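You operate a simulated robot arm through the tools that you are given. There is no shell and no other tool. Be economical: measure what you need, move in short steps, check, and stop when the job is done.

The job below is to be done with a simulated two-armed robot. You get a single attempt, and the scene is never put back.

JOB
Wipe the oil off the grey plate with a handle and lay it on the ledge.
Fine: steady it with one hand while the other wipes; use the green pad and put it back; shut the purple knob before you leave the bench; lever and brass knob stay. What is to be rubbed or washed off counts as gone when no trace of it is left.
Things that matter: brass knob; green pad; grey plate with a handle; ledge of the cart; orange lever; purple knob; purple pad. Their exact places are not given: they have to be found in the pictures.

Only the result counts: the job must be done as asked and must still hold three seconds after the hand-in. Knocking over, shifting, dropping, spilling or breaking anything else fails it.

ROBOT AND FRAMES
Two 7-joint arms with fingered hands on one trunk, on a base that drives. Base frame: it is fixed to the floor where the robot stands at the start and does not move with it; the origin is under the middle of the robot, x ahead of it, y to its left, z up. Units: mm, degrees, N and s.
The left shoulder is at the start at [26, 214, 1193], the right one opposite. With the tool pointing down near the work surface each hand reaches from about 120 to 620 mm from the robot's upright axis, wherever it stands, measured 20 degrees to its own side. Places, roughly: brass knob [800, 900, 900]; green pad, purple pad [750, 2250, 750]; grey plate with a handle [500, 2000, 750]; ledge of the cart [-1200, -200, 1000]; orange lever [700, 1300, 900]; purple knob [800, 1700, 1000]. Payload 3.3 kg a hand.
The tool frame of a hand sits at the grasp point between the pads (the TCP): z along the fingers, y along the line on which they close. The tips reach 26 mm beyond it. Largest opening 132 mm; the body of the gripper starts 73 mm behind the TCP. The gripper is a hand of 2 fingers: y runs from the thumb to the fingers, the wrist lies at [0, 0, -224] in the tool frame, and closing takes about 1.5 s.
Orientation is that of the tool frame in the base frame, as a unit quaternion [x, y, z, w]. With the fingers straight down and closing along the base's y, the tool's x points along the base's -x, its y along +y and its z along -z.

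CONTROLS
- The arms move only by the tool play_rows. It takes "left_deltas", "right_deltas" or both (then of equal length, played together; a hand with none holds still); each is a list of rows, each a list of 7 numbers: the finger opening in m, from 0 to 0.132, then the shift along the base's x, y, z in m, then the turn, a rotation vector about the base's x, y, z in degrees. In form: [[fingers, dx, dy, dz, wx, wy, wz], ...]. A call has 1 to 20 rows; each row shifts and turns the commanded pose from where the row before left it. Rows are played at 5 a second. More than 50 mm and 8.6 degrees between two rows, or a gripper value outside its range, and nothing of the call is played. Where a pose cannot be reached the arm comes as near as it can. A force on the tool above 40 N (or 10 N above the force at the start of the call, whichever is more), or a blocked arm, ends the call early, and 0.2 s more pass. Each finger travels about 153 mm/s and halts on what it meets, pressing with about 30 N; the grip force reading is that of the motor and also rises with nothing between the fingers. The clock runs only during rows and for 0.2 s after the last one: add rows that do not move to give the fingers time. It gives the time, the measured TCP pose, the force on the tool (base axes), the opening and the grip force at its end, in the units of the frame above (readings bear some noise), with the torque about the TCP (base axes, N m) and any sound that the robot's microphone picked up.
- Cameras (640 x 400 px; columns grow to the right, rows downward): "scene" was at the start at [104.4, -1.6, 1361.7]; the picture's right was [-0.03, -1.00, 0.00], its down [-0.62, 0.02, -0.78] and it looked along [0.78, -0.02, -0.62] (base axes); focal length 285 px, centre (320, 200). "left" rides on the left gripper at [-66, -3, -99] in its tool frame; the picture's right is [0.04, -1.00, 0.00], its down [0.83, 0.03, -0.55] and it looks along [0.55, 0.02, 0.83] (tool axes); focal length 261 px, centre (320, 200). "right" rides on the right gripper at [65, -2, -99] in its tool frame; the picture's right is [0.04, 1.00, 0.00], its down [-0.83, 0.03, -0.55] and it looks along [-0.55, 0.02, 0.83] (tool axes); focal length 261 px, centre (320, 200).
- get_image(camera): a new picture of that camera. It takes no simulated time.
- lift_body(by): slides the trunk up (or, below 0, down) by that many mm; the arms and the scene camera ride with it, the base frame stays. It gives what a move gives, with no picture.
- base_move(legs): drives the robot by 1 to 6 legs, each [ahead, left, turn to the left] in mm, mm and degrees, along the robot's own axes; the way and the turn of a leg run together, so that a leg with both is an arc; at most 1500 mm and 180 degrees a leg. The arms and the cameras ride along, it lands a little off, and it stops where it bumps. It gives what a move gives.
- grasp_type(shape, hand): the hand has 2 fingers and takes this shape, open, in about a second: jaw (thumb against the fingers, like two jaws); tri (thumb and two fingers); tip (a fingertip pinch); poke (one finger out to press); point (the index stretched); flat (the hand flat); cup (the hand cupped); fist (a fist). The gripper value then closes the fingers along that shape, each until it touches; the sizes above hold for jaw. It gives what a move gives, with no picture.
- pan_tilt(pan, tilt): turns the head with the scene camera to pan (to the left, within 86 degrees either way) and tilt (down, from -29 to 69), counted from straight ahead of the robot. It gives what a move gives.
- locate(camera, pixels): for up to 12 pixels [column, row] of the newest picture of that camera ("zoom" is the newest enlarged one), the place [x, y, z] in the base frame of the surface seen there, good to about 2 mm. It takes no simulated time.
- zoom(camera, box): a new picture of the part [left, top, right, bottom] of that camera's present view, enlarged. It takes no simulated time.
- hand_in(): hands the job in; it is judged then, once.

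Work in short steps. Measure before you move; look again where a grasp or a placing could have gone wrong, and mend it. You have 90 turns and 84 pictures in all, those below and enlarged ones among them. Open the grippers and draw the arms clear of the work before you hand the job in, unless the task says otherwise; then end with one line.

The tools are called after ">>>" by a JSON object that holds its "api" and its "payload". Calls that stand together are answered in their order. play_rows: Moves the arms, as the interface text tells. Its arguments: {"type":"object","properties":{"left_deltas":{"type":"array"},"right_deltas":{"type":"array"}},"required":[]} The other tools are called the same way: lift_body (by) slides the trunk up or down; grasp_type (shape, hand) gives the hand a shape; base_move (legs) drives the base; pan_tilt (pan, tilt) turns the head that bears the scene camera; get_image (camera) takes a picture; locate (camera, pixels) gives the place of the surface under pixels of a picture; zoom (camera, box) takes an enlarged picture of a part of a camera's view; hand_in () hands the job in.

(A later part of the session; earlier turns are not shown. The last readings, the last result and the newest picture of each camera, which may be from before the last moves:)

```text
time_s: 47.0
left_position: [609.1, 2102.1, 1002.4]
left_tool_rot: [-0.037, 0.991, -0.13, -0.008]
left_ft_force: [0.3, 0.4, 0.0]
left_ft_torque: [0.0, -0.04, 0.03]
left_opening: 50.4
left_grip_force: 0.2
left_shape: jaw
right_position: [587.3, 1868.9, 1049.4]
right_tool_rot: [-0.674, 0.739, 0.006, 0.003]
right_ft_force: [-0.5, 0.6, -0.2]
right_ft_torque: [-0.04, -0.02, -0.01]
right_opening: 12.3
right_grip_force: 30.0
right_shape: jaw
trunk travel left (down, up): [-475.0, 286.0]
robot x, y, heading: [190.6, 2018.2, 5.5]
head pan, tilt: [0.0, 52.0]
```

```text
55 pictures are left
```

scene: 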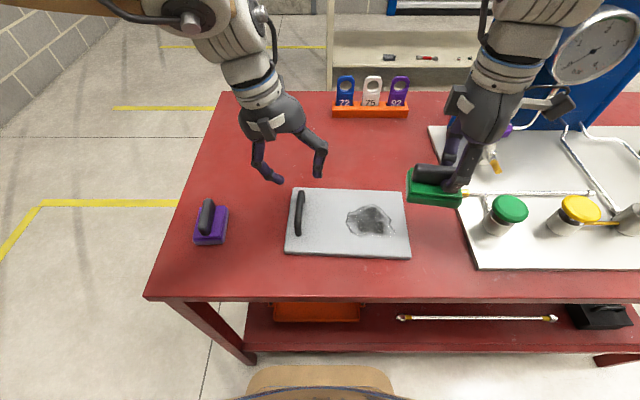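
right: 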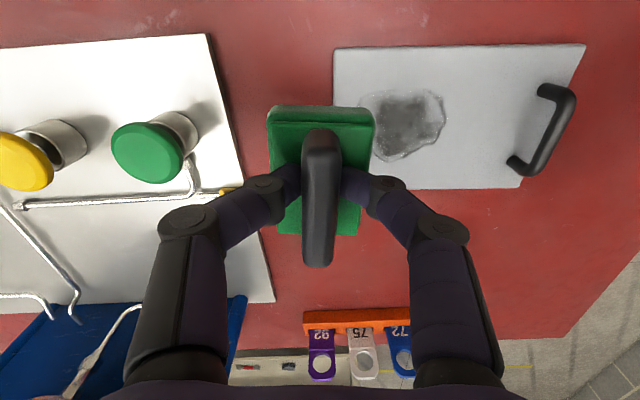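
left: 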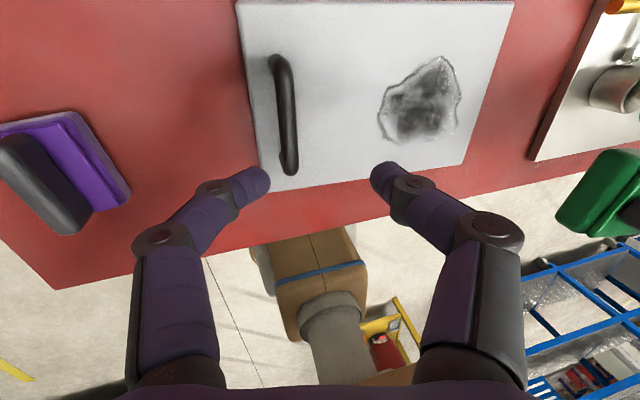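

Both reached. I descend the left hand over the bar to z≈902 with 60 mm opening.

>>> {"api": "play_rows", "payload": {"left_deltas": [[0.06, 0, -0.001, -0.025, 0, 0, 0], [0.06, 0, -0.001, -0.025, 0, 0, 0], [0.06, 0, 0, -0.025, 0, 0, 0], [0.06, 0, 0, -0.015, 0, 0, 0], [0.06, 0, 0, -0.009, 0, 0, 0], [0.06, 0, 0, 0, 0, 0, 0]]}}

>>> {"api": "get_image", "payload": {"camera": "left"}}

```text
time_s: 48.4
left_position: [608.7, 2098.9, 902.6]
left_tool_rot: [-0.037, 0.991, -0.13, -0.007]
left_ft_force: [0.1, -0.2, 0.6]
left_ft_torque: [0.0, 0.01, -0.01]
left_opening: 59.7
left_grip_force: 0.0
left_shape: jaw
right_position: [587.5, 1870.0, 1048.3]
right_tool_rot: [-0.672, 0.741, 0.006, 0.004]
right_ft_force: [-0.8, -0.2, 0.3]
right_ft_torque: [0.0, -0.02, 0.02]
right_opening: 12.5
right_grip_force: 30.5
right_shape: jaw
trunk travel left (down, up): [-475.0, 286.0]
robot x, y, heading: [191.4, 2018.2, 5.6]
head pan, tilt: [0.0, 52.0]
```

```text
54 pictures are left
```

left: 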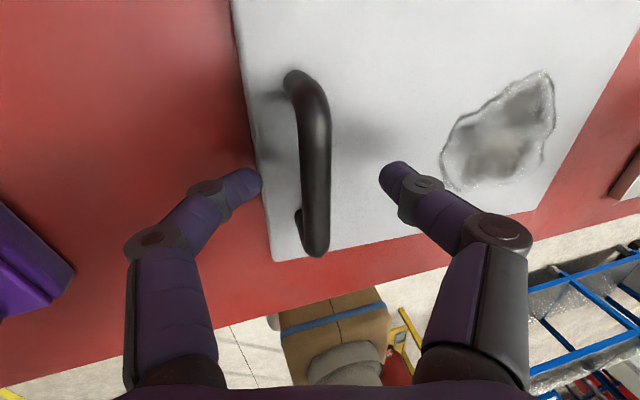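

The bar lies between the fingers; I close the left hand on it.

>>> {"api": "play_rows", "payload": {"left_deltas": [[0.04, 0, 0, 0, 0, 0, 0], [0.02, 0, 0, 0, 0, 0, 0], [0.0, 0, 0, 0, 0, 0, 0], [0.0, 0, 0, 0, 0, 0, 0], [0.0, 0, 0, 0, 0, 0, 0], [0.0, 0, 0, 0, 0, 0, 0]]}}

>>> {"api": "get_image", "payload": {"camera": "left"}}

>>> {"api": "get_image", "payload": {"camera": "scene"}}

```text
time_s: 49.8
left_position: [607.4, 2097.9, 902.4]
left_tool_rot: [-0.037, 0.991, -0.13, -0.008]
left_ft_force: [-0.3, -1.0, -0.7]
left_ft_torque: [0.01, 0.02, 0.01]
left_opening: 0.0
left_grip_force: 29.6
left_shape: jaw
right_position: [586.5, 1869.6, 1048.8]
right_tool_rot: [-0.673, 0.74, 0.006, 0.004]
right_ft_force: [0.3, -0.2, 0.0]
right_ft_torque: [-0.01, 0.0, 0.0]
right_opening: 12.5
right_grip_force: 30.1
right_shape: jaw
trunk travel left (down, up): [-475.0, 286.0]
robot x, y, heading: [191.2, 2017.4, 5.7]
head pan, tilt: [0.0, 52.0]
```

```text
53 pictures are left
```

left: 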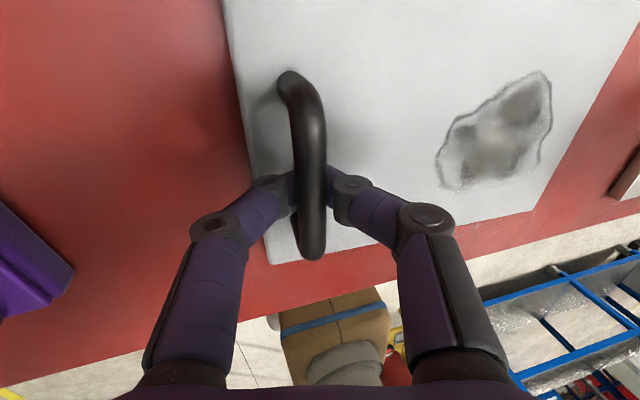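

```text
52 pictures are left
```

scene: 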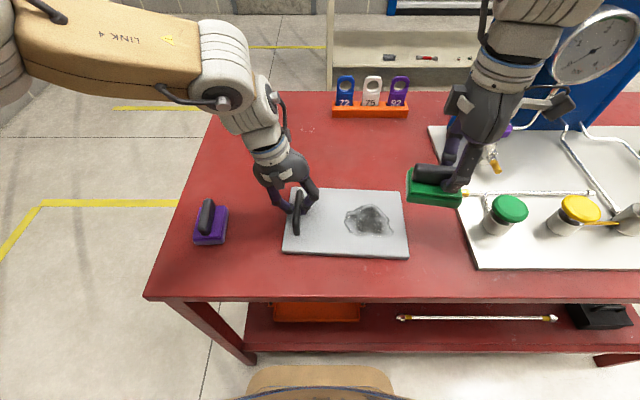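

The opening reads 0 — the bar may be above the closed fingertips rather than pinched. I measure the bar and finger positions.

>>> {"api": "zoom", "payload": {"camera": "left", "box": [200, 60, 440, 270]}}

>>> {"api": "locate", "payload": {"camera": "left", "pixels": [[312, 150], [314, 180], [314, 220], [300, 90], [340, 187], [275, 185], [330, 172], [312, 250], [360, 220], [350, 130]]}}

```text
1.90 times, centred on (320, 165) of left
```

zoom: 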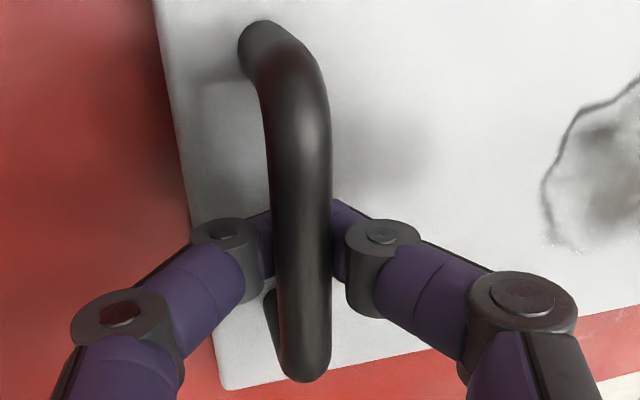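

```text
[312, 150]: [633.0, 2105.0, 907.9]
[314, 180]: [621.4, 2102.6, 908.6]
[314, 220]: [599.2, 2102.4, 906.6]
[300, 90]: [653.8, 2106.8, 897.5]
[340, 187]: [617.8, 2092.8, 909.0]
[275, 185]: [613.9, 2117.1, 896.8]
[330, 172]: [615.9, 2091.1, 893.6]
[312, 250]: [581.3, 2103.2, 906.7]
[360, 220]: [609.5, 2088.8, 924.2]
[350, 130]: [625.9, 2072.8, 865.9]
```

The fingertips met beneath the bar (bar centre ≈ y 2103, z 901). I reopen, raise 14 mm and shift +8 mm in y so the fingertips pinch the bar itself, then close.

>>> {"api": "play_rows", "payload": {"left_deltas": [[0.03, 0, 0, 0, 0, 0, 0], [0.05, 0, 0, 0, 0, 0, 0], [0.05, 0, 0.004, 0.007, 0, 0, 0], [0.05, 0, 0.004, 0.007, 0, 0, 0], [0.03, 0, 0, 0, 0, 0, 0], [0.01, 0, 0, 0, 0, 0, 0], [0.0, 0, 0, 0, 0, 0, 0], [0.0, 0, 0, 0, 0, 0, 0], [0.0, 0, 0, 0, 0, 0, 0], [0.0, 0, 0, 0, 0, 0, 0]]}}

>>> {"api": "zoom", "payload": {"camera": "left", "box": [200, 60, 440, 270]}}

```text
time_s: 52.0
left_position: [608.2, 2107.2, 915.5]
left_tool_rot: [-0.037, 0.991, -0.13, -0.007]
left_ft_force: [-0.1, -0.1, -0.2]
left_ft_torque: [0.01, 0.03, -0.02]
left_opening: 8.1
left_grip_force: 29.5
left_shape: jaw
right_position: [587.3, 1868.7, 1047.8]
right_tool_rot: [-0.673, 0.74, 0.007, 0.004]
right_ft_force: [0.3, 0.6, -0.8]
right_ft_torque: [0.02, -0.01, -0.02]
right_opening: 12.3
right_grip_force: 30.3
right_shape: jaw
trunk travel left (down, up): [-475.0, 286.0]
robot x, y, heading: [192.5, 2014.6, 5.7]
head pan, tilt: [0.0, 52.0]
```

```text
1.90 times, centred on (320, 165) of left
```

zoom: 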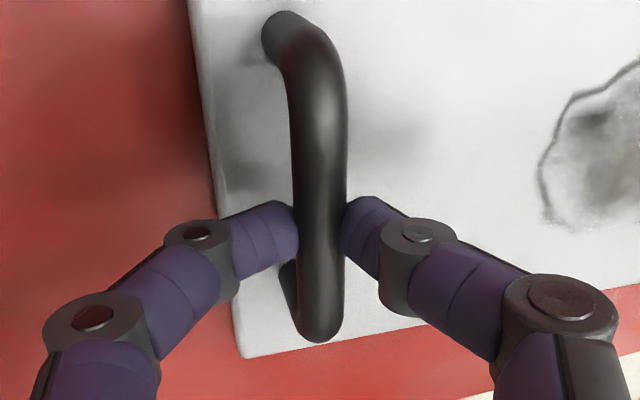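

The bar is now pinched (8.1 mm). I bring the pad over the oil's near-right part, hovering ~20 mm above.

>>> {"api": "play_rows", "payload": {"right_deltas": [[0, -0.003, 0.015, 0, 0, 0, 0], [0, -0.003, 0.014, -0.02, 0, 0, 0], [0, -0.003, 0.014, -0.03, 0, 0, 0], [0, -0.003, 0.014, -0.03, 0, 0, 0], [0, 0, 0, -0.028, 0, 0, 0], [0, 0, 0, 0, 0, 0, 0]]}}

>>> {"api": "get_image", "payload": {"camera": "scene"}}

>>> {"api": "get_image", "payload": {"camera": "right"}}

```text
time_s: 53.4
left_position: [608.2, 2106.9, 916.0]
left_tool_rot: [-0.037, 0.991, -0.131, -0.007]
left_ft_force: [0.0, 0.4, -0.4]
left_ft_torque: [0.04, 0.0, -0.01]
left_opening: 8.1
left_grip_force: 29.6
left_shape: jaw
right_position: [575.8, 1924.5, 941.2]
right_tool_rot: [-0.672, 0.74, 0.006, 0.004]
right_ft_force: [-0.5, -0.2, -0.7]
right_ft_torque: [-0.02, 0.02, -0.02]
right_opening: 12.4
right_grip_force: 29.8
right_shape: jaw
trunk travel left (down, up): [-475.0, 286.0]
robot x, y, heading: [189.4, 2015.5, 5.8]
head pan, tilt: [0.0, 52.0]
```

```text
49 pictures are left
```

scene: 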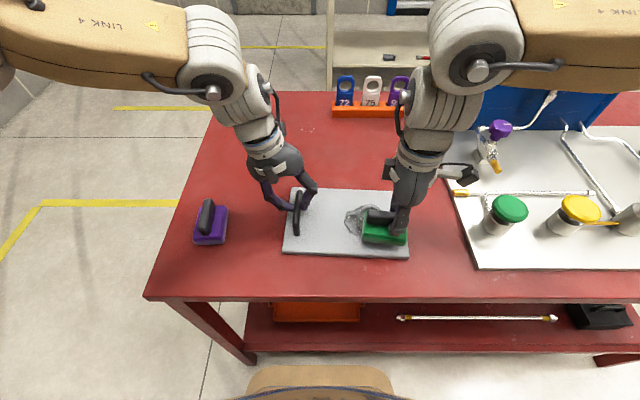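

```text
48 pictures are left
```

right: 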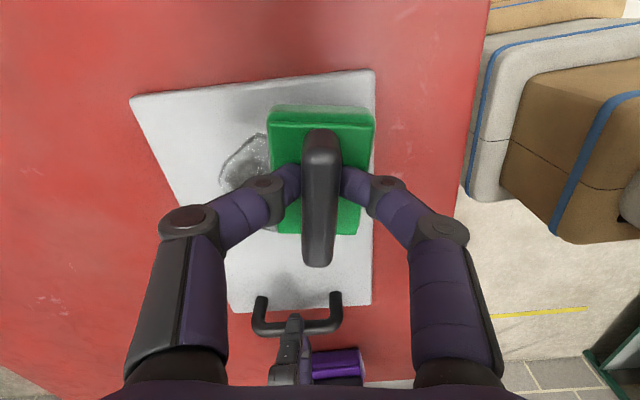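

Hands well apart (≥100 mm). I lower the pad gently onto the plate and read force.

>>> {"api": "play_rows", "payload": {"right_deltas": [[0, 0, 0, -0.01, 0, 0, 0], [0, 0, 0, -0.008, 0, 0, 0], [0, 0, 0, -0.003, 0, 0, 0], [0, 0, 0, -0.002, 0, 0, 0], [0, 0, 0, 0, 0, 0, 0]]}}

```text
time_s: 54.6
left_position: [608.5, 2107.6, 916.1]
left_tool_rot: [-0.037, 0.991, -0.129, -0.007]
left_ft_force: [0.1, 0.7, -0.3]
left_ft_torque: [0.02, -0.01, -0.05]
left_opening: 8.1
left_grip_force: 29.6
left_shape: jaw
right_position: [575.8, 1924.5, 919.2]
right_tool_rot: [-0.673, 0.74, 0.006, 0.005]
right_ft_force: [0.5, -1.0, 2.5]
right_ft_torque: [0.0, 0.01, 0.0]
right_opening: 12.4
right_grip_force: 29.9
right_shape: jaw
trunk travel left (down, up): [-475.0, 286.0]
robot x, y, heading: [190.4, 2015.5, 6.0]
head pan, tilt: [0.0, 52.0]
```

Contact (2.5 N). I press 1.5 mm more and sweep along x once to check forces.

>>> {"api": "play_rows", "payload": {"right_deltas": [[0, 0, 0, -0.0015, 0, 0, 0], [0, 0.015, 0, 0, 0, 0, 0], [0, 0.015, 0, 0, 0, 0, 0], [0, 0.015, 0, 0, 0, 0, 0], [0, 0.015, 0, 0, 0, 0, 0], [0, 0.015, 0, 0, 0, 0, 0], [0, 0.015, 0, 0, 0, 0, 0]]}}

```text
time_s: 56.2
left_position: [607.3, 2106.9, 916.4]
left_tool_rot: [-0.037, 0.991, -0.129, -0.007]
left_ft_force: [0.4, -0.6, 0.2]
left_ft_torque: [0.0, -0.05, 0.02]
left_opening: 7.8
left_grip_force: 30.0
left_shape: jaw
right_position: [662.5, 1924.7, 917.9]
right_tool_rot: [-0.672, 0.74, 0.006, 0.004]
right_ft_force: [-3.0, -1.0, 8.2]
right_ft_torque: [-0.01, 0.1, -0.01]
right_opening: 13.1
right_grip_force: 29.8
right_shape: jaw
trunk travel left (down, up): [-475.0, 286.0]
robot x, y, heading: [192.2, 2013.8, 5.6]
head pan, tilt: [0.0, 52.0]
```

8 N, friction 3 N, plate steady. I run the full back-and-forth pattern over y 1924–1972.

>>> {"api": "play_rows", "payload": {"right_deltas": [[0, -0.024, 0, 0, 0, 0, 0], [0, -0.024, 0, 0, 0, 0, 0], [0, -0.024, 0, 0, 0, 0, 0], [0, -0.022, 0, 0, 0, 0, 0], [0, 0, 0.024, 0, 0, 0, 0], [0, 0.024, 0, 0, 0, 0, 0], [0, 0.024, 0, 0, 0, 0, 0], [0, 0.024, 0, 0, 0, 0, 0], [0, 0.022, 0, 0, 0, 0, 0], [0, 0, 0.024, 0, 0, 0, 0], [0, -0.024, 0, 0, 0, 0, 0], [0, -0.024, 0, 0, 0, 0, 0], [0, -0.024, 0, 0, 0, 0, 0], [0, -0.022, 0, 0, 0, 0, 0], [0, 0, 0, 0, 0, 0, 0]]}}

>>> {"api": "get_image", "payload": {"camera": "scene"}}

>>> {"api": "get_image", "payload": {"camera": "left"}}

```text
time_s: 59.4
left_position: [607.0, 2106.1, 916.3]
left_tool_rot: [-0.038, 0.991, -0.13, -0.008]
left_ft_force: [-3.3, -0.4, -2.0]
left_ft_torque: [0.01, 0.01, -0.03]
left_opening: 7.8
left_grip_force: 29.8
left_shape: jaw
right_position: [567.4, 1974.1, 916.7]
right_tool_rot: [-0.672, 0.741, 0.006, 0.005]
right_ft_force: [8.2, -0.1, 30.6]
right_ft_torque: [-0.12, -0.41, 0.04]
right_opening: 15.3
right_grip_force: 30.6
right_shape: jaw
trunk travel left (down, up): [-475.0, 286.0]
robot x, y, heading: [193.4, 2016.3, 5.7]
head pan, tilt: [0.0, 52.0]
```

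```text
47 pictures are left
```

scene: 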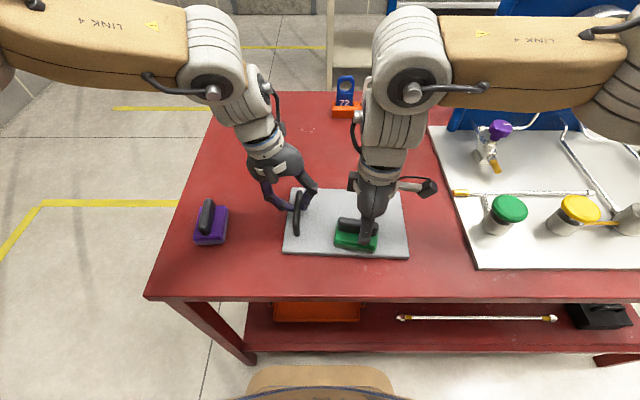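

```text
46 pictures are left
```

left: 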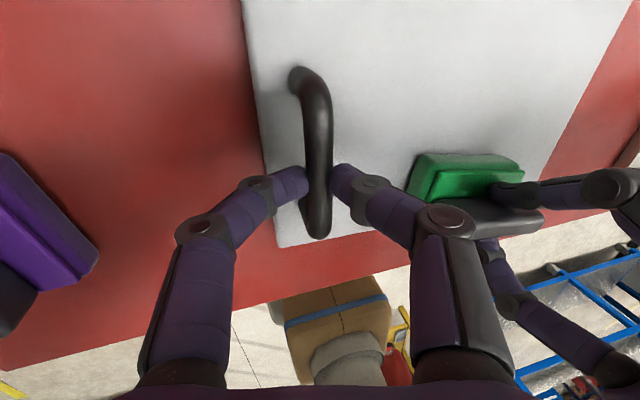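

Force has risen to 30 N and the grip slipped a little; the oil looks mostly gone. I lift the pad clear and inspect.

>>> {"api": "play_rows", "payload": {"right_deltas": [[0, 0, 0, 0.005, 0, 0, 0], [0, 0, 0, 0.03, 0, 0, 0], [0, 0, -0.01, 0.035, 0, 0, 0], [0, 0, -0.03, 0.035, 0, 0, 0], [0, 0, -0.04, 0, 0, 0, 0], [0, 0, -0.04, 0, 0, 0, 0], [0, 0, 0, 0, 0, 0, 0]]}}

>>> {"api": "zoom", "payload": {"camera": "scene", "box": [270, 175, 430, 275]}}

>>> {"api": "get_image", "payload": {"camera": "right"}}

```text
time_s: 61.0
left_position: [608.5, 2106.0, 915.2]
left_tool_rot: [-0.037, 0.991, -0.13, -0.007]
left_ft_force: [0.8, -0.6, 0.8]
left_ft_torque: [-0.01, 0.0, -0.04]
left_opening: 7.7
left_grip_force: 30.1
left_shape: jaw
right_position: [570.0, 1854.2, 1022.9]
right_tool_rot: [-0.672, 0.74, 0.006, 0.004]
right_ft_force: [0.4, 0.3, -0.4]
right_ft_torque: [-0.01, -0.02, 0.01]
right_opening: 14.6
right_grip_force: 29.7
right_shape: jaw
trunk travel left (down, up): [-475.0, 286.0]
robot x, y, heading: [190.1, 2019.1, 5.6]
head pan, tilt: [0.0, 52.0]
```

```text
4.00 times, centred on (350, 225) of scene
```

zoom: 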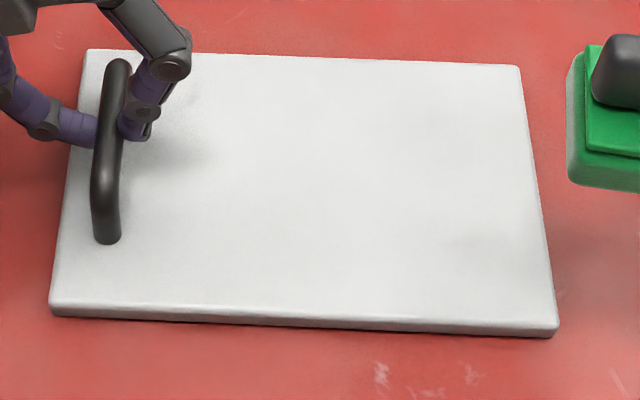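

```text
44 pictures are left
```

right: 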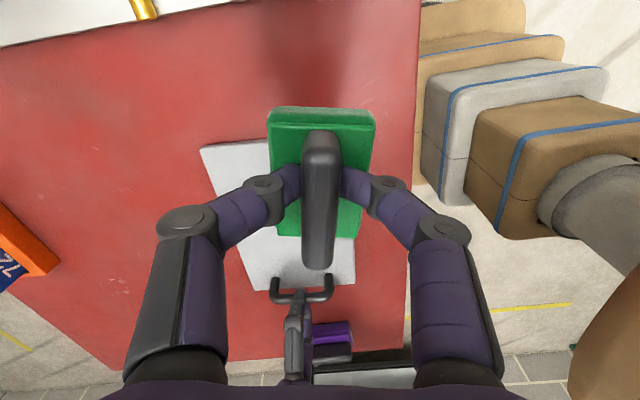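

It looks clean except perhaps a faint hint near the lower right; I zoom further in.

>>> {"api": "zoom", "payload": {"camera": "scene", "box": [335, 195, 415, 262]}}

```text
5.97 times, centred on (375, 228) of scene
```

zoom: 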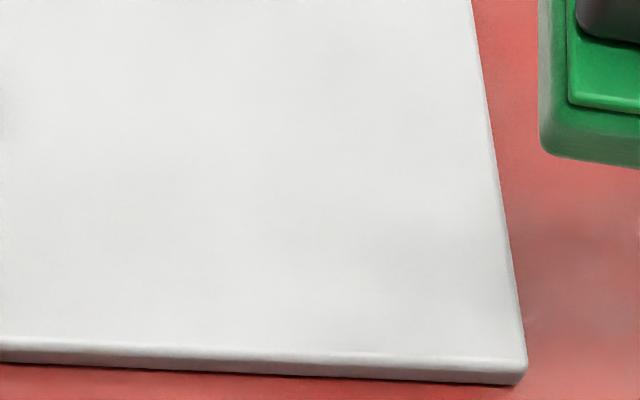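

Plate is clean. I release the handle with the left hand and raise it, while the right hand turns the pad back −85°.

>>> {"api": "play_rows", "payload": {"left_deltas": [[0.03, 0, 0, 0, 0, 0, 0], [0.05, 0, 0, 0, 0, 0, 0], [0.05, 0, 0, 0, 0, 0, 0], [0.05, 0, 0, 0.02, 0, 0, 0], [0.05, 0, 0, 0.035, 0, 0, 0], [0.05, 0, 0.005, 0.045, 0, 0, 0], [0.05, 0, 0.01, 0.045, 3, 0, 0], [0.05, 0, 0.02, 0.045, 4, 0, 0], [0.05, 0, 0.03, 0.035, 4, 0, 0], [0.05, -0.0, 0.03, 0, 4, 0, 0], [0.05, 0, 0, 0, 0, 0, 0]], "right_deltas": [[0, 0, 0, 0, 0, 0, 0], [0, 0, 0, 0.01, 0, 0, -8.5], [0, 0, 0, 0.01, 0, 0, -8.5], [0, 0, 0, 0, 0, 0, -8.5], [0, 0, 0, 0, 0, 0, -8.5], [0, 0, 0, 0, 0, 0, -8.5], [0, 0, 0, 0, 0, 0, -8.5], [0, 0, 0, 0, 0, 0, -8.5], [0, 0, 0, 0, 0, 0, -8.5], [0, 0, 0, 0, 0, 0, -8.5], [0, 0, 0, 0, 0, 0, -8.5]]}}

>>> {"api": "get_image", "payload": {"camera": "scene"}}

```text
time_s: 63.4
left_position: [607.0, 2200.1, 1140.0]
left_tool_rot: [-0.037, 0.999, 0.001, -0.003]
left_ft_force: [-1.0, -0.6, 0.1]
left_ft_torque: [-0.01, -0.01, 0.01]
left_opening: 49.2
left_grip_force: 0.1
left_shape: jaw
right_position: [571.5, 1853.2, 1039.5]
right_tool_rot: [0.005, 1.0, 0.002, 0.007]
right_ft_force: [0.6, 0.6, -0.7]
right_ft_torque: [0.0, 0.0, 0.04]
right_opening: 14.9
right_grip_force: 29.6
right_shape: jaw
trunk travel left (down, up): [-475.0, 286.0]
robot x, y, heading: [189.4, 2015.6, 5.6]
head pan, tilt: [0.0, 52.0]
```

```text
42 pictures are left
```

scene: 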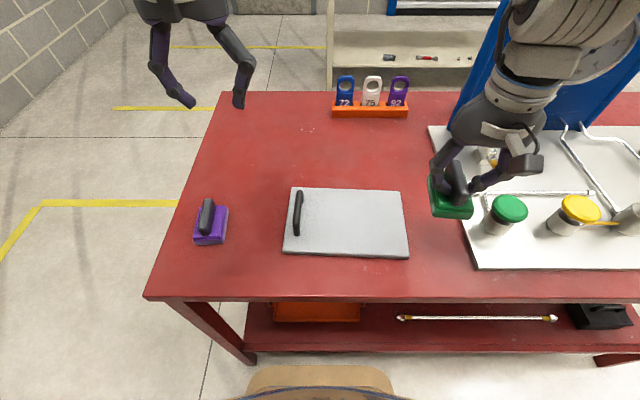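

Plate is clean. I drive left 425 back to the pad's spot, pad held high.

>>> {"api": "base_move", "payload": {"legs": [[0, 425, 0.6], [12, 0, 0]]}}

>>> {"api": "get_image", "payload": {"camera": "right"}}

```text
time_s: 66.3
left_position: [572.8, 2623.2, 1138.7]
left_tool_rot: [-0.042, 0.999, 0.001, -0.003]
left_ft_force: [0.2, -0.4, 1.1]
left_ft_torque: [0.01, 0.06, 0.0]
left_opening: 49.7
left_grip_force: 0.1
left_shape: jaw
right_position: [540.7, 2276.3, 1040.8]
right_tool_rot: [-0.001, 1.0, 0.003, 0.006]
right_ft_force: [0.0, -1.0, -0.5]
right_ft_torque: [0.02, 0.01, 0.0]
right_opening: 14.7
right_grip_force: 29.6
right_shape: jaw
trunk travel left (down, up): [-475.0, 286.0]
robot x, y, heading: [159.8, 2433.5, 6.4]
head pan, tilt: [0.0, 52.0]
```

```text
41 pictures are left
```

right: 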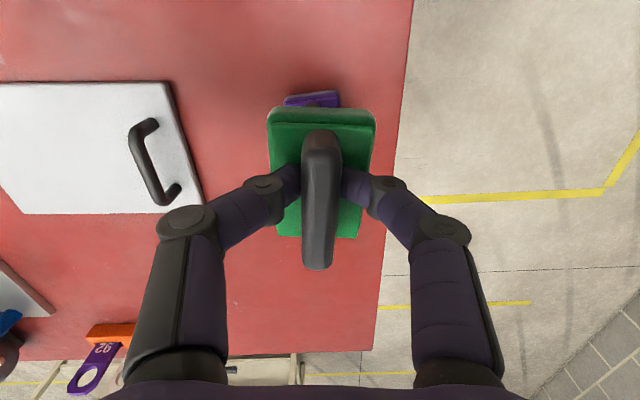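

I reverse the earlier path: forward over the purple pad high, then down to z≈955 at x≈723.

>>> {"api": "play_rows", "payload": {"right_deltas": [[0, 0.03, 0.004, 0, 0, 0, 0], [0, 0.03, 0.004, 0, 0, 0, 0], [0, 0.03, 0.004, -0.01, 0, 0, 0], [0, 0.03, 0.004, -0.015, 0, 0, 0], [0, 0.025, 0.004, -0.02, 0, 0, 0], [0, 0.02, 0, -0.02, 0, 0, 0], [0, 0.018, 0, -0.02, 0, 0, 0], [0, 0, 0, 0, 0, 0, 0], [0, 0, 0, 0, 0, 0, 0]]}}

```text
time_s: 68.3
left_position: [573.7, 2622.8, 1141.0]
left_tool_rot: [-0.043, 0.999, 0.001, -0.003]
left_ft_force: [1.0, 0.3, 0.2]
left_ft_torque: [-0.02, -0.04, -0.01]
left_opening: 49.9
left_grip_force: 0.1
left_shape: jaw
right_position: [719.9, 2295.7, 957.3]
right_tool_rot: [-0.001, 1.0, 0.004, 0.008]
right_ft_force: [0.1, -0.1, -0.6]
right_ft_torque: [0.02, -0.02, 0.01]
right_opening: 14.4
right_grip_force: 29.7
right_shape: jaw
trunk travel left (down, up): [-475.0, 286.0]
robot x, y, heading: [159.1, 2433.2, 6.2]
head pan, tilt: [0.0, 52.0]
```

At (720, 2296, 957). I lower, adding 5 mm x, watching for contact near z 905.

>>> {"api": "play_rows", "payload": {"right_deltas": [[0, 0.003, 0, -0.015, 0, 0, 0], [0, 0.002, 0, -0.015, 0, 0, 0], [0, 0, 0, -0.012, 0, 0, 0], [0, 0, 0, -0.005, 0, 0, 0], [0, 0, 0, -0.002, 0, 0, 0], [0, 0, 0, 0, 0, 0, 0]]}}

>>> {"api": "get_image", "payload": {"camera": "right"}}

```text
time_s: 69.7
left_position: [573.2, 2622.4, 1140.4]
left_tool_rot: [-0.043, 0.999, 0.001, -0.003]
left_ft_force: [-0.1, -0.1, 0.0]
left_ft_torque: [0.0, -0.02, 0.01]
left_opening: 50.0
left_grip_force: 0.1
left_shape: jaw
right_position: [721.3, 2298.6, 914.6]
right_tool_rot: [-0.001, 1.0, 0.002, 0.007]
right_ft_force: [0.5, -1.2, -1.6]
right_ft_torque: [0.01, 0.01, 0.0]
right_opening: 14.9
right_grip_force: 30.5
right_shape: jaw
right hand out of reach, approached as far as the arm can: row 1
trunk travel left (down, up): [-475.0, 286.0]
robot x, y, heading: [162.0, 2434.5, 6.6]
head pan, tilt: [0.0, 52.0]
```

```text
40 pictures are left
```

right: 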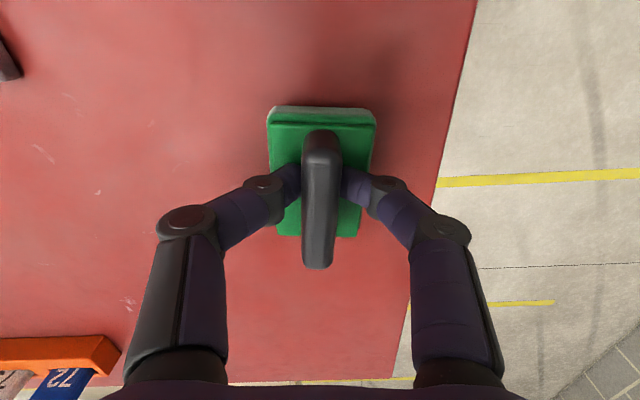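

Still ~9 mm above contact. I correct y −2.5, x +4 and lower in small steps.

>>> {"api": "play_rows", "payload": {"right_deltas": [[0, 0.004, -0.0025, -0.003, 0, 0, 0], [0, 0, 0, -0.003, 0, 0, 0], [0, 0, 0, -0.002, 0, 0, 0], [0, 0, 0, -0.0015, 0, 0, 0], [0, 0, 0, 0, 0, 0, 0]]}}

```text
time_s: 70.9
left_position: [574.0, 2622.7, 1140.0]
left_tool_rot: [-0.043, 0.999, 0.001, -0.003]
left_ft_force: [-0.6, 0.5, 0.0]
left_ft_torque: [0.01, 0.01, -0.02]
left_opening: 49.8
left_grip_force: 0.1
left_shape: jaw
right_position: [720.0, 2297.0, 908.1]
right_tool_rot: [-0.001, 1.0, 0.002, 0.007]
right_ft_force: [0.0, -0.2, -1.1]
right_ft_torque: [0.01, 0.02, 0.03]
right_opening: 14.6
right_grip_force: 29.5
right_shape: jaw
right hand out of reach, approached as far as the arm can: row 1
trunk travel left (down, up): [-475.0, 286.0]
robot x, y, heading: [160.3, 2435.3, 6.4]
head pan, tilt: [0.0, 52.0]
```

x is 5 mm short of the original, acceptable. I keep lowering in 1.5 mm steps to contact.

>>> {"api": "play_rows", "payload": {"right_deltas": [[0, 0, 0, -0.0015, 0, 0, 0], [0, 0, 0, -0.0015, 0, 0, 0], [0, 0, 0, -0.0015, 0, 0, 0], [0, 0, 0, 0, 0, 0, 0]]}}

```text
time_s: 71.9
left_position: [572.9, 2622.7, 1139.6]
left_tool_rot: [-0.042, 0.999, 0.0, -0.004]
left_ft_force: [0.7, -0.1, 0.3]
left_ft_torque: [-0.04, -0.02, -0.01]
left_opening: 49.6
left_grip_force: 0.1
left_shape: jaw
right_position: [721.6, 2297.1, 904.0]
right_tool_rot: [-0.001, 1.0, 0.001, 0.007]
right_ft_force: [0.5, -0.4, -0.1]
right_ft_torque: [0.03, 0.0, -0.03]
right_opening: 14.5
right_grip_force: 29.8
right_shape: jaw
trunk travel left (down, up): [-475.0, 286.0]
robot x, y, heading: [159.4, 2430.1, 6.3]
head pan, tilt: [0.0, 52.0]
```

Slight force change only (−1.1→−0.1 N). I lower a bit more.

>>> {"api": "play_rows", "payload": {"right_deltas": [[0, 0, 0, -0.001, 0, 0, 0], [0, 0, 0, -0.001, 0, 0, 0], [0, 0, 0, 0, 0, 0, 0]]}}

```text
time_s: 72.7
left_position: [571.1, 2623.3, 1140.6]
left_tool_rot: [-0.043, 0.999, 0.0, -0.002]
left_ft_force: [0.0, 0.3, -0.1]
left_ft_torque: [-0.01, 0.01, 0.0]
left_opening: 49.7
left_grip_force: 0.1
left_shape: jaw
right_position: [720.6, 2296.5, 903.8]
right_tool_rot: [0.0, 1.0, 0.002, 0.01]
right_ft_force: [-0.5, -1.8, 16.0]
right_ft_torque: [-0.17, 0.01, 0.02]
right_opening: 15.0
right_grip_force: 29.8
right_shape: jaw
trunk travel left (down, up): [-475.0, 286.0]
robot x, y, heading: [161.4, 2433.6, 6.4]
head pan, tilt: [0.0, 52.0]
```

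Contact (16 N): the pad rests on the bench. I ease 1.5 mm, open, and rise clear.

>>> {"api": "play_rows", "payload": {"right_deltas": [[0, 0, 0, 0.0015, 0, 0, 0], [0.03, 0, 0, 0, 0, 0, 0], [0.06, 0, 0, 0, 0, 0, 0], [0.08, 0, 0, 0, 0, 0, 0], [0.08, 0, 0, 0, 0, 0, 0], [0.08, 0, 0, 0.03, 0, 0, 0], [0.08, 0, 0, 0.04, 0, 0, 0], [0.08, -0.02, 0, 0.04, 0, 0, 0], [0.08, -0.03, 0, 0.03, 0, 0, 0], [0.08, -0.04, 0, 0, 0, 0, 0], [0.08, -0.04, 0, 0, 0, 0, 0], [0.08, -0.04, 0, 0, 0, 0, 0]]}}

>>> {"api": "get_image", "payload": {"camera": "scene"}}

```text
time_s: 75.3
left_position: [572.5, 2623.0, 1139.8]
left_tool_rot: [-0.043, 0.999, 0.0, -0.003]
left_ft_force: [-0.5, 0.1, 0.6]
left_ft_torque: [-0.02, -0.02, 0.0]
left_opening: 49.8
left_grip_force: 0.0
left_shape: jaw
right_position: [546.1, 2301.0, 1044.8]
right_tool_rot: [-0.001, 1.0, 0.002, 0.008]
right_ft_force: [1.0, -0.5, 0.1]
right_ft_torque: [-0.03, 0.01, 0.04]
right_opening: 79.5
right_grip_force: 0.2
right_shape: jaw
right hand out of reach, approached as far as the arm can: row 7
trunk travel left (down, up): [-475.0, 286.0]
robot x, y, heading: [157.3, 2433.8, 6.5]
head pan, tilt: [0.0, 52.0]
```

```text
39 pictures are left
```

scene: 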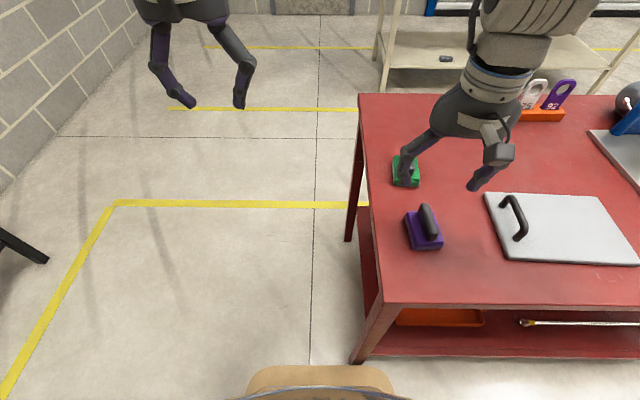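

The green pad is back in place. For the valve I need to get closer; I check shelf/bench edges against the base's height.

>>> {"api": "locate", "payload": {"camera": "scene", "pixels": [[450, 350], [450, 353], [450, 357], [450, 360], [450, 303], [365, 352], [372, 350], [320, 372], [400, 345]]}}

>>> {"api": "zoom", "payload": {"camera": "scene", "box": [230, 280, 550, 400]}}

```text
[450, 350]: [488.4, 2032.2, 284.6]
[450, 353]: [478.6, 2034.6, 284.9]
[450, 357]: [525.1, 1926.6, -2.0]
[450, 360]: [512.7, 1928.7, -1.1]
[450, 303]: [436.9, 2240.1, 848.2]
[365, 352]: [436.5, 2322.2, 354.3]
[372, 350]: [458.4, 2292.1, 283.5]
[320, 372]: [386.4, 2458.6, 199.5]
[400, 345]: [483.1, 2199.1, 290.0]
```

```text
2.00 times, centred on (390, 340) of scene
```

zoom: 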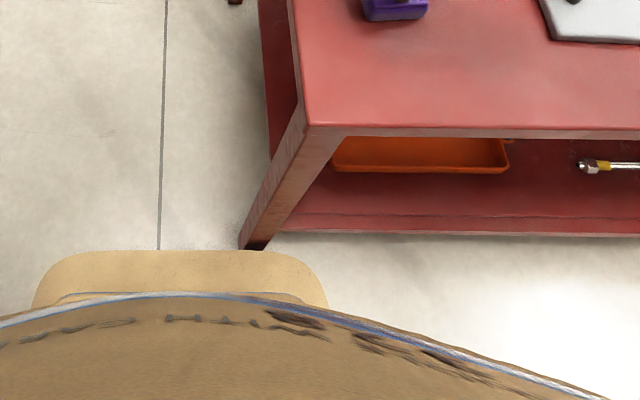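

Shelf underside (~265) is above the base top (199), so the base can slip under it there. I back off and drive right to face the purple valve with the right shoulder.

>>> {"api": "base_move", "payload": {"legs": [[-26, 0, -0.4], [0, -612, 0]]}}

>>> {"api": "pan_tilt", "payload": {"pan": -15, "tilt": 40}}

>>> {"api": "get_image", "payload": {"camera": "scene"}}

>>> {"api": "get_image", "payload": {"camera": "left"}}

>>> {"api": "get_image", "payload": {"camera": "right"}}

```text
time_s: 79.2
left_position: [611.6, 2010.5, 1139.9]
left_tool_rot: [-0.036, 0.999, 0.0, -0.002]
left_ft_force: [0.1, 0.6, 0.2]
left_ft_torque: [0.04, 0.01, 0.02]
left_opening: 49.8
left_grip_force: 0.1
left_shape: jaw
right_position: [580.3, 1688.9, 1043.9]
right_tool_rot: [0.006, 1.0, 0.003, 0.006]
right_ft_force: [-0.4, 0.2, 1.3]
right_ft_torque: [0.01, 0.01, 0.02]
right_opening: 79.8
right_grip_force: 0.1
right_shape: jaw
trunk travel left (down, up): [-475.0, 286.0]
robot x, y, heading: [192.2, 1826.4, 5.5]
head pan, tilt: [0.0, 52.0]
```

```text
time_s: 79.9
left_position: [612.2, 2011.8, 1139.3]
left_tool_rot: [-0.036, 0.999, 0.0, -0.003]
left_ft_force: [0.0, 0.0, -0.3]
left_ft_torque: [-0.01, 0.0, 0.02]
left_opening: 49.6
left_grip_force: 0.1
left_shape: jaw
right_position: [581.0, 1689.6, 1044.8]
right_tool_rot: [0.006, 1.0, 0.002, 0.007]
right_ft_force: [-0.1, 0.0, -0.1]
right_ft_torque: [0.0, 0.0, 0.0]
right_opening: 79.6
right_grip_force: 0.1
right_shape: jaw
trunk travel left (down, up): [-475.0, 286.0]
robot x, y, heading: [196.8, 1826.2, 5.6]
head pan, tilt: [-15.0, 40.0]
```

```text
37 pictures are left
```

scene: 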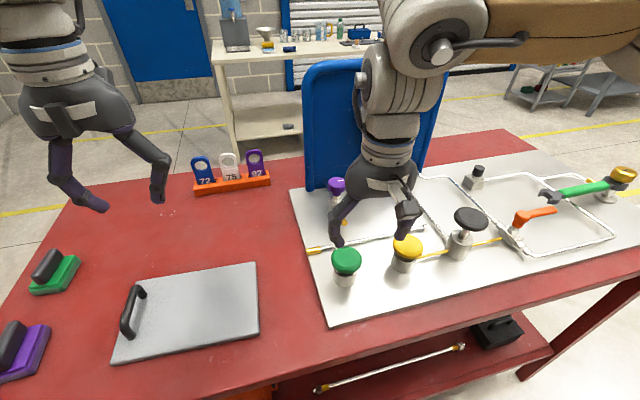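

```text
36 pictures are left
```

left: 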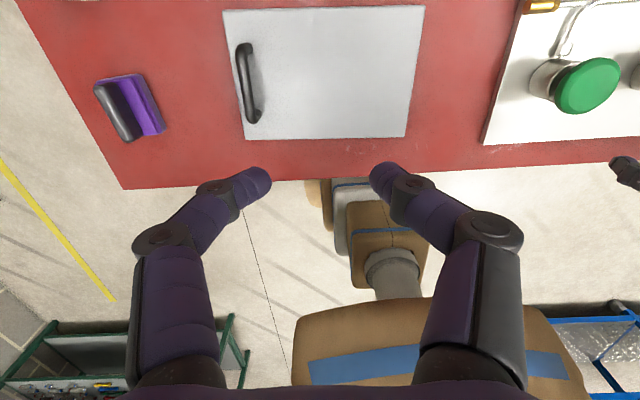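

```text
35 pictures are left
```

right: 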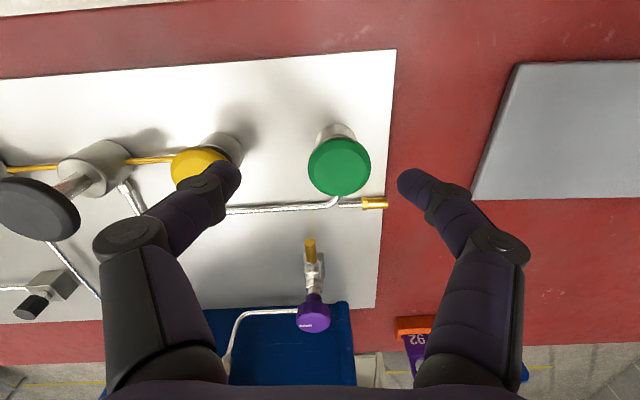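

The blue gauge board is right behind the purple knob. I enlarge the knob and measure knob, board and pipe.

>>> {"api": "zoom", "payload": {"camera": "right", "box": [260, 220, 380, 350]}}

>>> {"api": "locate", "payload": {"camera": "zoom", "pixels": [[284, 310], [225, 315], [345, 315], [284, 350], [284, 280], [270, 325], [280, 265], [270, 130], [260, 80], [430, 300], [160, 300], [280, 385]]}}

```text
3.08 times, centred on (320, 285) of right
```

zoom: 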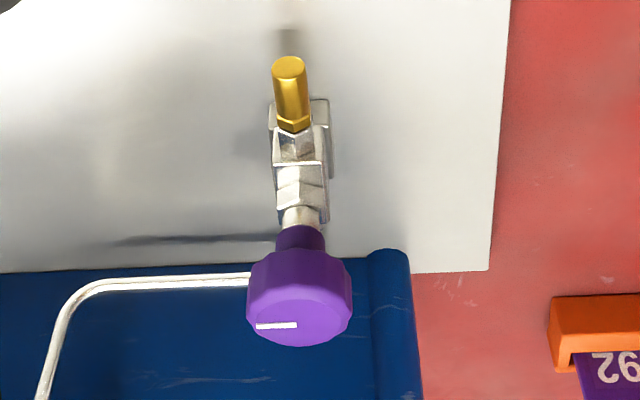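

```text
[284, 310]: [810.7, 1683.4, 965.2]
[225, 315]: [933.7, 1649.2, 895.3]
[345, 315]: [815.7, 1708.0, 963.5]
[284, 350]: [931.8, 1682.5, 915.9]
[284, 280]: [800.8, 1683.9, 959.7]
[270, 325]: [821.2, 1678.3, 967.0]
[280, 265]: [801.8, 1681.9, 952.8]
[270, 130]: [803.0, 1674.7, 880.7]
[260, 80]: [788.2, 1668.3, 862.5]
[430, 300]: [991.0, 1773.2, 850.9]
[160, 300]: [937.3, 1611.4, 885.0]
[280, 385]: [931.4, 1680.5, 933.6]
```

Knob centre ≈ (828,1689), top z 966, diameter ~41, with a white pointer toward −y; board at x 932. I drive ahead 78 mm (base passes under the shelf, column keeps ≥50 mm to the bench).

>>> {"api": "base_move", "payload": {"legs": [[40, 0, 0.5], [38, 0, 0]]}}

>>> {"api": "zoom", "payload": {"camera": "right", "box": [260, 170, 380, 290]}}

```text
time_s: 81.3
left_position: [689.1, 2022.3, 1138.9]
left_tool_rot: [-0.04, 0.999, 0.0, -0.005]
left_ft_force: [1.0, 0.0, 0.3]
left_ft_torque: [0.0, 0.03, 0.01]
left_opening: 49.9
left_grip_force: 0.0
left_shape: jaw
right_position: [660.3, 1701.6, 1042.8]
right_tool_rot: [0.003, 1.0, 0.001, 0.005]
right_ft_force: [0.2, 0.0, -1.3]
right_ft_torque: [0.0, 0.04, 0.0]
right_opening: 79.5
right_grip_force: 0.0
right_shape: jaw
trunk travel left (down, up): [-475.0, 286.0]
robot x, y, heading: [270.2, 1842.5, 5.7]
head pan, tilt: [-15.0, 40.0]
```

```text
3.33 times, centred on (320, 230) of right
```

zoom: 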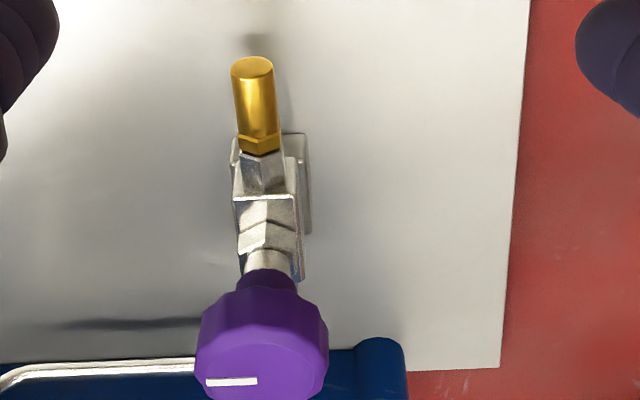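

I move the right hand forward to just behind the knob (x≈780) and look again.

>>> {"api": "play_rows", "payload": {"right_deltas": [[0.08, 0.03, -0.003, 0, 0, 0, 0], [0.08, 0.03, -0.003, 0, 0, 0, 0], [0.08, 0.03, -0.003, 0, 0, 0, 0], [0.08, 0.03, -0.003, 0, 0, 0, 0], [0.08, 0, 0, 0, 0, 0, 0]]}}

>>> {"api": "zoom", "payload": {"camera": "right", "box": [250, 150, 390, 270]}}

>>> {"api": "locate", "payload": {"camera": "zoom", "pixels": [[320, 200], [300, 220], [280, 240], [320, 240], [240, 240], [360, 240], [300, 270], [300, 180]]}}

```text
time_s: 82.5
left_position: [686.3, 2023.9, 1139.0]
left_tool_rot: [-0.04, 0.999, 0.0, -0.003]
left_ft_force: [0.6, -1.3, -0.5]
left_ft_torque: [0.03, 0.0, -0.03]
left_opening: 49.9
left_grip_force: 0.0
left_shape: jaw
right_position: [776.9, 1688.6, 1045.3]
right_tool_rot: [0.002, 1.0, 0.002, 0.007]
right_ft_force: [-0.1, 0.6, 0.1]
right_ft_torque: [0.03, 0.0, 0.0]
right_opening: 79.6
right_grip_force: 0.1
right_shape: jaw
trunk travel left (down, up): [-475.0, 286.0]
robot x, y, heading: [267.4, 1836.8, 6.0]
head pan, tilt: [-15.0, 40.0]
```

```text
3.33 times, centred on (320, 210) of right
```

zoom: 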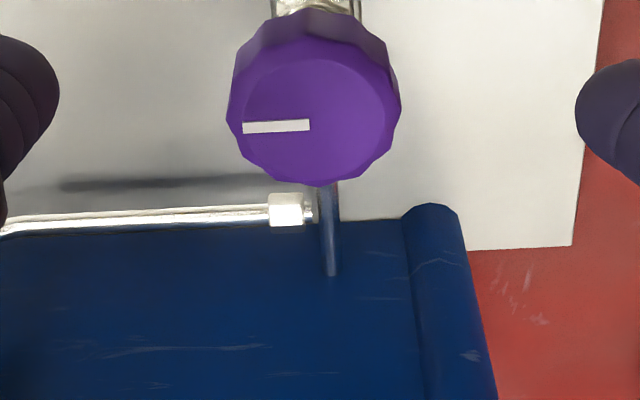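

```text
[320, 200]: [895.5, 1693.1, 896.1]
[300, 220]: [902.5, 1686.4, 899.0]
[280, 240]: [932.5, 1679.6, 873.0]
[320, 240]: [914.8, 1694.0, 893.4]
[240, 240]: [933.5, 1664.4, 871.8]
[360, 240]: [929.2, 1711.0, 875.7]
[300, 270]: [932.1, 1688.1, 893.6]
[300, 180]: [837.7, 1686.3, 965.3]
```

Knob face well visible, pointer toward −y. I locate its outline.

>>> {"api": "locate", "payload": {"camera": "zoom", "pixels": [[315, 122], [238, 120], [390, 110], [315, 65], [320, 180], [250, 127], [305, 127], [315, 40]]}}

```text
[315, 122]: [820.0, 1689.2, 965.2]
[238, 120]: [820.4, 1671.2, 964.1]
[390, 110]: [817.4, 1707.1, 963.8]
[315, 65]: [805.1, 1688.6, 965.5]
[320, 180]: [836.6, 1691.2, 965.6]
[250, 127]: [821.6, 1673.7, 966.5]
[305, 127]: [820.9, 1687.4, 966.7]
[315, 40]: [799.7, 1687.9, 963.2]
```

Knob centre (819,1689.5), Ø39, top z 966. I yaw the right hand +75° and move over the knob (dx 42).

>>> {"api": "play_rows", "payload": {"right_deltas": [[0.08, 0, 0, 0, 0, 0, 8.3], [0.08, 0, 0, 0, 0, 0, 8.3], [0.08, 0, 0, 0, 0, 0, 8.3], [0.08, 0, 0, 0, 0, 0, 8.3], [0.08, 0, 0, 0, 0, 0, 8.3], [0.08, 0, 0, 0, 0, 0, 8.3], [0.08, 0.01, 0, 0, 0, 0, 8.3], [0.08, 0.01, 0, 0, 0, 0, 8.3], [0.08, 0.01, 0, 0, 0, 0, 8.3], [0.08, 0.012, 0.001, 0, 0, 0, 0], [0.08, 0, 0, -0.02, 0, 0, 0], [0.08, 0, 0, -0.02, 0, 0, 0], [0.08, 0, 0, 0, 0, 0, 0]]}}

>>> {"api": "get_image", "payload": {"camera": "right"}}

```text
time_s: 85.3
left_position: [686.5, 2021.8, 1139.2]
left_tool_rot: [-0.039, 0.999, 0.001, -0.003]
left_ft_force: [-0.2, 0.0, -0.2]
left_ft_torque: [0.01, 0.02, 0.02]
left_opening: 49.7
left_grip_force: 0.1
left_shape: jaw
right_position: [809.3, 1690.9, 1003.9]
right_tool_rot: [-0.604, 0.797, 0.005, 0.005]
right_ft_force: [0.0, -0.8, -0.8]
right_ft_torque: [0.0, 0.0, 0.01]
right_opening: 79.8
right_grip_force: 0.0
right_shape: jaw
right hand out of reach, approached as far as the arm can: row 10
trunk travel left (down, up): [-475.0, 286.0]
robot x, y, heading: [270.0, 1835.0, 6.1]
head pan, tilt: [-15.0, 40.0]
```

```text
31 pictures are left
```

right: 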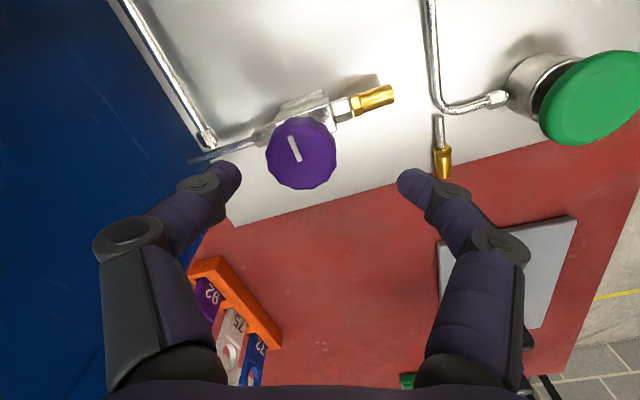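

I complete the x shift (+10) and step down to z≈975.

>>> {"api": "play_rows", "payload": {"right_deltas": [[0.08, 0.005, -0.001, -0.01, 0, 0, 0], [0.08, 0.005, 0, -0.01, 0, 0, 0], [0.08, 0, 0, -0.008, 0, 0, 0], [0.08, 0, 0, 0, 0, 0, 0]]}}

>>> {"api": "get_image", "payload": {"camera": "right"}}

```text
time_s: 86.3
left_position: [685.2, 2023.6, 1139.8]
left_tool_rot: [-0.039, 0.999, 0.0, -0.002]
left_ft_force: [0.0, -0.6, -0.2]
left_ft_torque: [0.0, 0.01, -0.02]
left_opening: 49.9
left_grip_force: 0.1
left_shape: jaw
right_position: [819.3, 1688.5, 976.8]
right_tool_rot: [-0.605, 0.796, 0.006, 0.005]
right_ft_force: [0.1, -1.9, 1.2]
right_ft_torque: [0.02, -0.01, -0.03]
right_opening: 79.4
right_grip_force: 0.0
right_shape: jaw
trunk travel left (down, up): [-475.0, 286.0]
robot x, y, heading: [269.8, 1836.5, 6.0]
head pan, tilt: [-15.0, 40.0]
```

```text
30 pictures are left
```

right: 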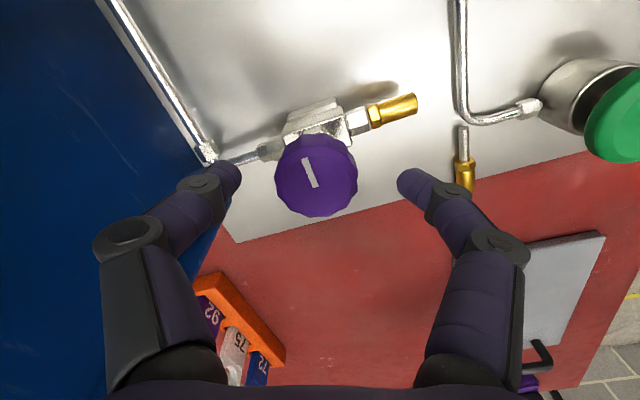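

Knob centred between the fingers. I lower to z≈960 and close gently.

>>> {"api": "play_rows", "payload": {"right_deltas": [[0.08, 0, 0.001, -0.009, 0, 0, 0], [0.07, 0, 0, -0.008, 0, 0, 0], [0.05, 0, 0, 0, 0, 0, 0], [0.03, 0, 0, 0, 0, 0, 0], [0.02, 0, 0, 0, 0, 0, 0], [0.02, 0, 0, 0, 0, 0, 0], [0.02, 0, 0, 0, 0, 0, 0]]}}

>>> {"api": "get_image", "payload": {"camera": "right"}}

```text
time_s: 87.9
left_position: [686.7, 2022.8, 1139.7]
left_tool_rot: [-0.04, 0.999, 0.0, -0.004]
left_ft_force: [-0.3, 0.6, 0.4]
left_ft_torque: [-0.02, 0.0, 0.01]
left_opening: 49.9
left_grip_force: 0.1
left_shape: jaw
right_position: [818.7, 1688.5, 957.7]
right_tool_rot: [-0.606, 0.796, 0.007, 0.002]
right_ft_force: [1.7, 0.0, -16.0]
right_ft_torque: [-0.04, -0.21, -0.08]
right_opening: 28.6
right_grip_force: 30.0
right_shape: jaw
trunk travel left (down, up): [-475.0, 286.0]
robot x, y, heading: [270.7, 1838.9, 6.0]
head pan, tilt: [-15.0, 40.0]
```

```text
29 pictures are left
```

right: 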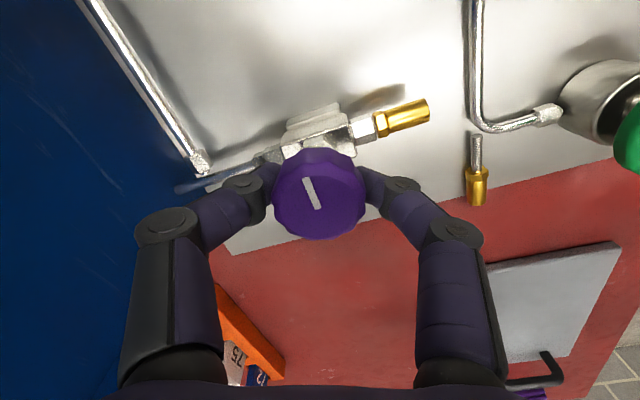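

The tips slid beneath the knob's overhang (28.6 mm, −16 N). I reopen, raise 9 mm and close on the rim.

>>> {"api": "play_rows", "payload": {"right_deltas": [[0.05, 0, 0, 0, 0, 0, 0], [0.07, 0, 0, 0, 0, 0, 0], [0.07, 0, 0, 0.005, 0, 0, 0], [0.07, 0, 0, 0.005, 0, 0, 0], [0.05, 0, 0, 0, 0, 0, 0], [0.035, 0, 0, 0, 0, 0, 0], [0.025, 0, 0, 0, 0, 0, 0], [0.025, 0, 0, 0, 0, 0, 0], [0.025, 0, 0, 0, 0, 0, 0]]}}

```text
time_s: 89.9
left_position: [687.6, 2022.0, 1139.1]
left_tool_rot: [-0.04, 0.999, 0.001, -0.003]
left_ft_force: [0.3, 1.0, 0.4]
left_ft_torque: [0.0, 0.02, 0.0]
left_opening: 49.7
left_grip_force: 0.0
left_shape: jaw
right_position: [819.4, 1688.0, 968.2]
right_tool_rot: [-0.604, 0.797, 0.006, 0.005]
right_ft_force: [1.3, -0.2, 1.2]
right_ft_torque: [-0.02, 0.0, -0.1]
right_opening: 34.6
right_grip_force: 30.3
right_shape: jaw
trunk travel left (down, up): [-475.0, 286.0]
robot x, y, heading: [272.1, 1837.4, 5.9]
head pan, tilt: [-15.0, 40.0]
```

Good grip (34.6 mm, no side force). I turn clockwise (−z) 32° and check.

>>> {"api": "play_rows", "payload": {"right_deltas": [[0.02, 0, 0, 0, 0, 0, -4], [0.02, 0, 0, 0, 0, 0, -7], [0.02, 0, 0, 0, 0, 0, -7], [0.02, 0, 0, 0, 0, 0, -7], [0.02, 0, 0, 0, 0, 0, -7], [0.02, 0, 0, 0, 0, 0, 0]]}}

>>> {"api": "get_image", "payload": {"camera": "right"}}

```text
time_s: 91.3
left_position: [686.0, 2022.5, 1138.1]
left_tool_rot: [-0.04, 0.999, 0.0, -0.003]
left_ft_force: [0.8, -0.3, 0.0]
left_ft_torque: [-0.04, 0.02, 0.01]
left_opening: 49.7
left_grip_force: 0.0
left_shape: jaw
right_position: [819.9, 1688.6, 967.9]
right_tool_rot: [-0.361, 0.932, 0.005, 0.005]
right_ft_force: [2.6, 1.1, -4.3]
right_ft_torque: [0.02, -0.08, 0.09]
right_opening: 34.2
right_grip_force: 30.1
right_shape: jaw
trunk travel left (down, up): [-475.0, 286.0]
robot x, y, heading: [272.0, 1835.1, 6.0]
head pan, tilt: [-15.0, 40.0]
```

```text
28 pictures are left
```

right: 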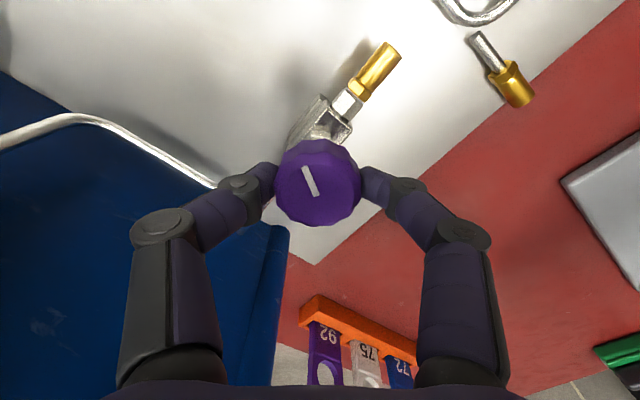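

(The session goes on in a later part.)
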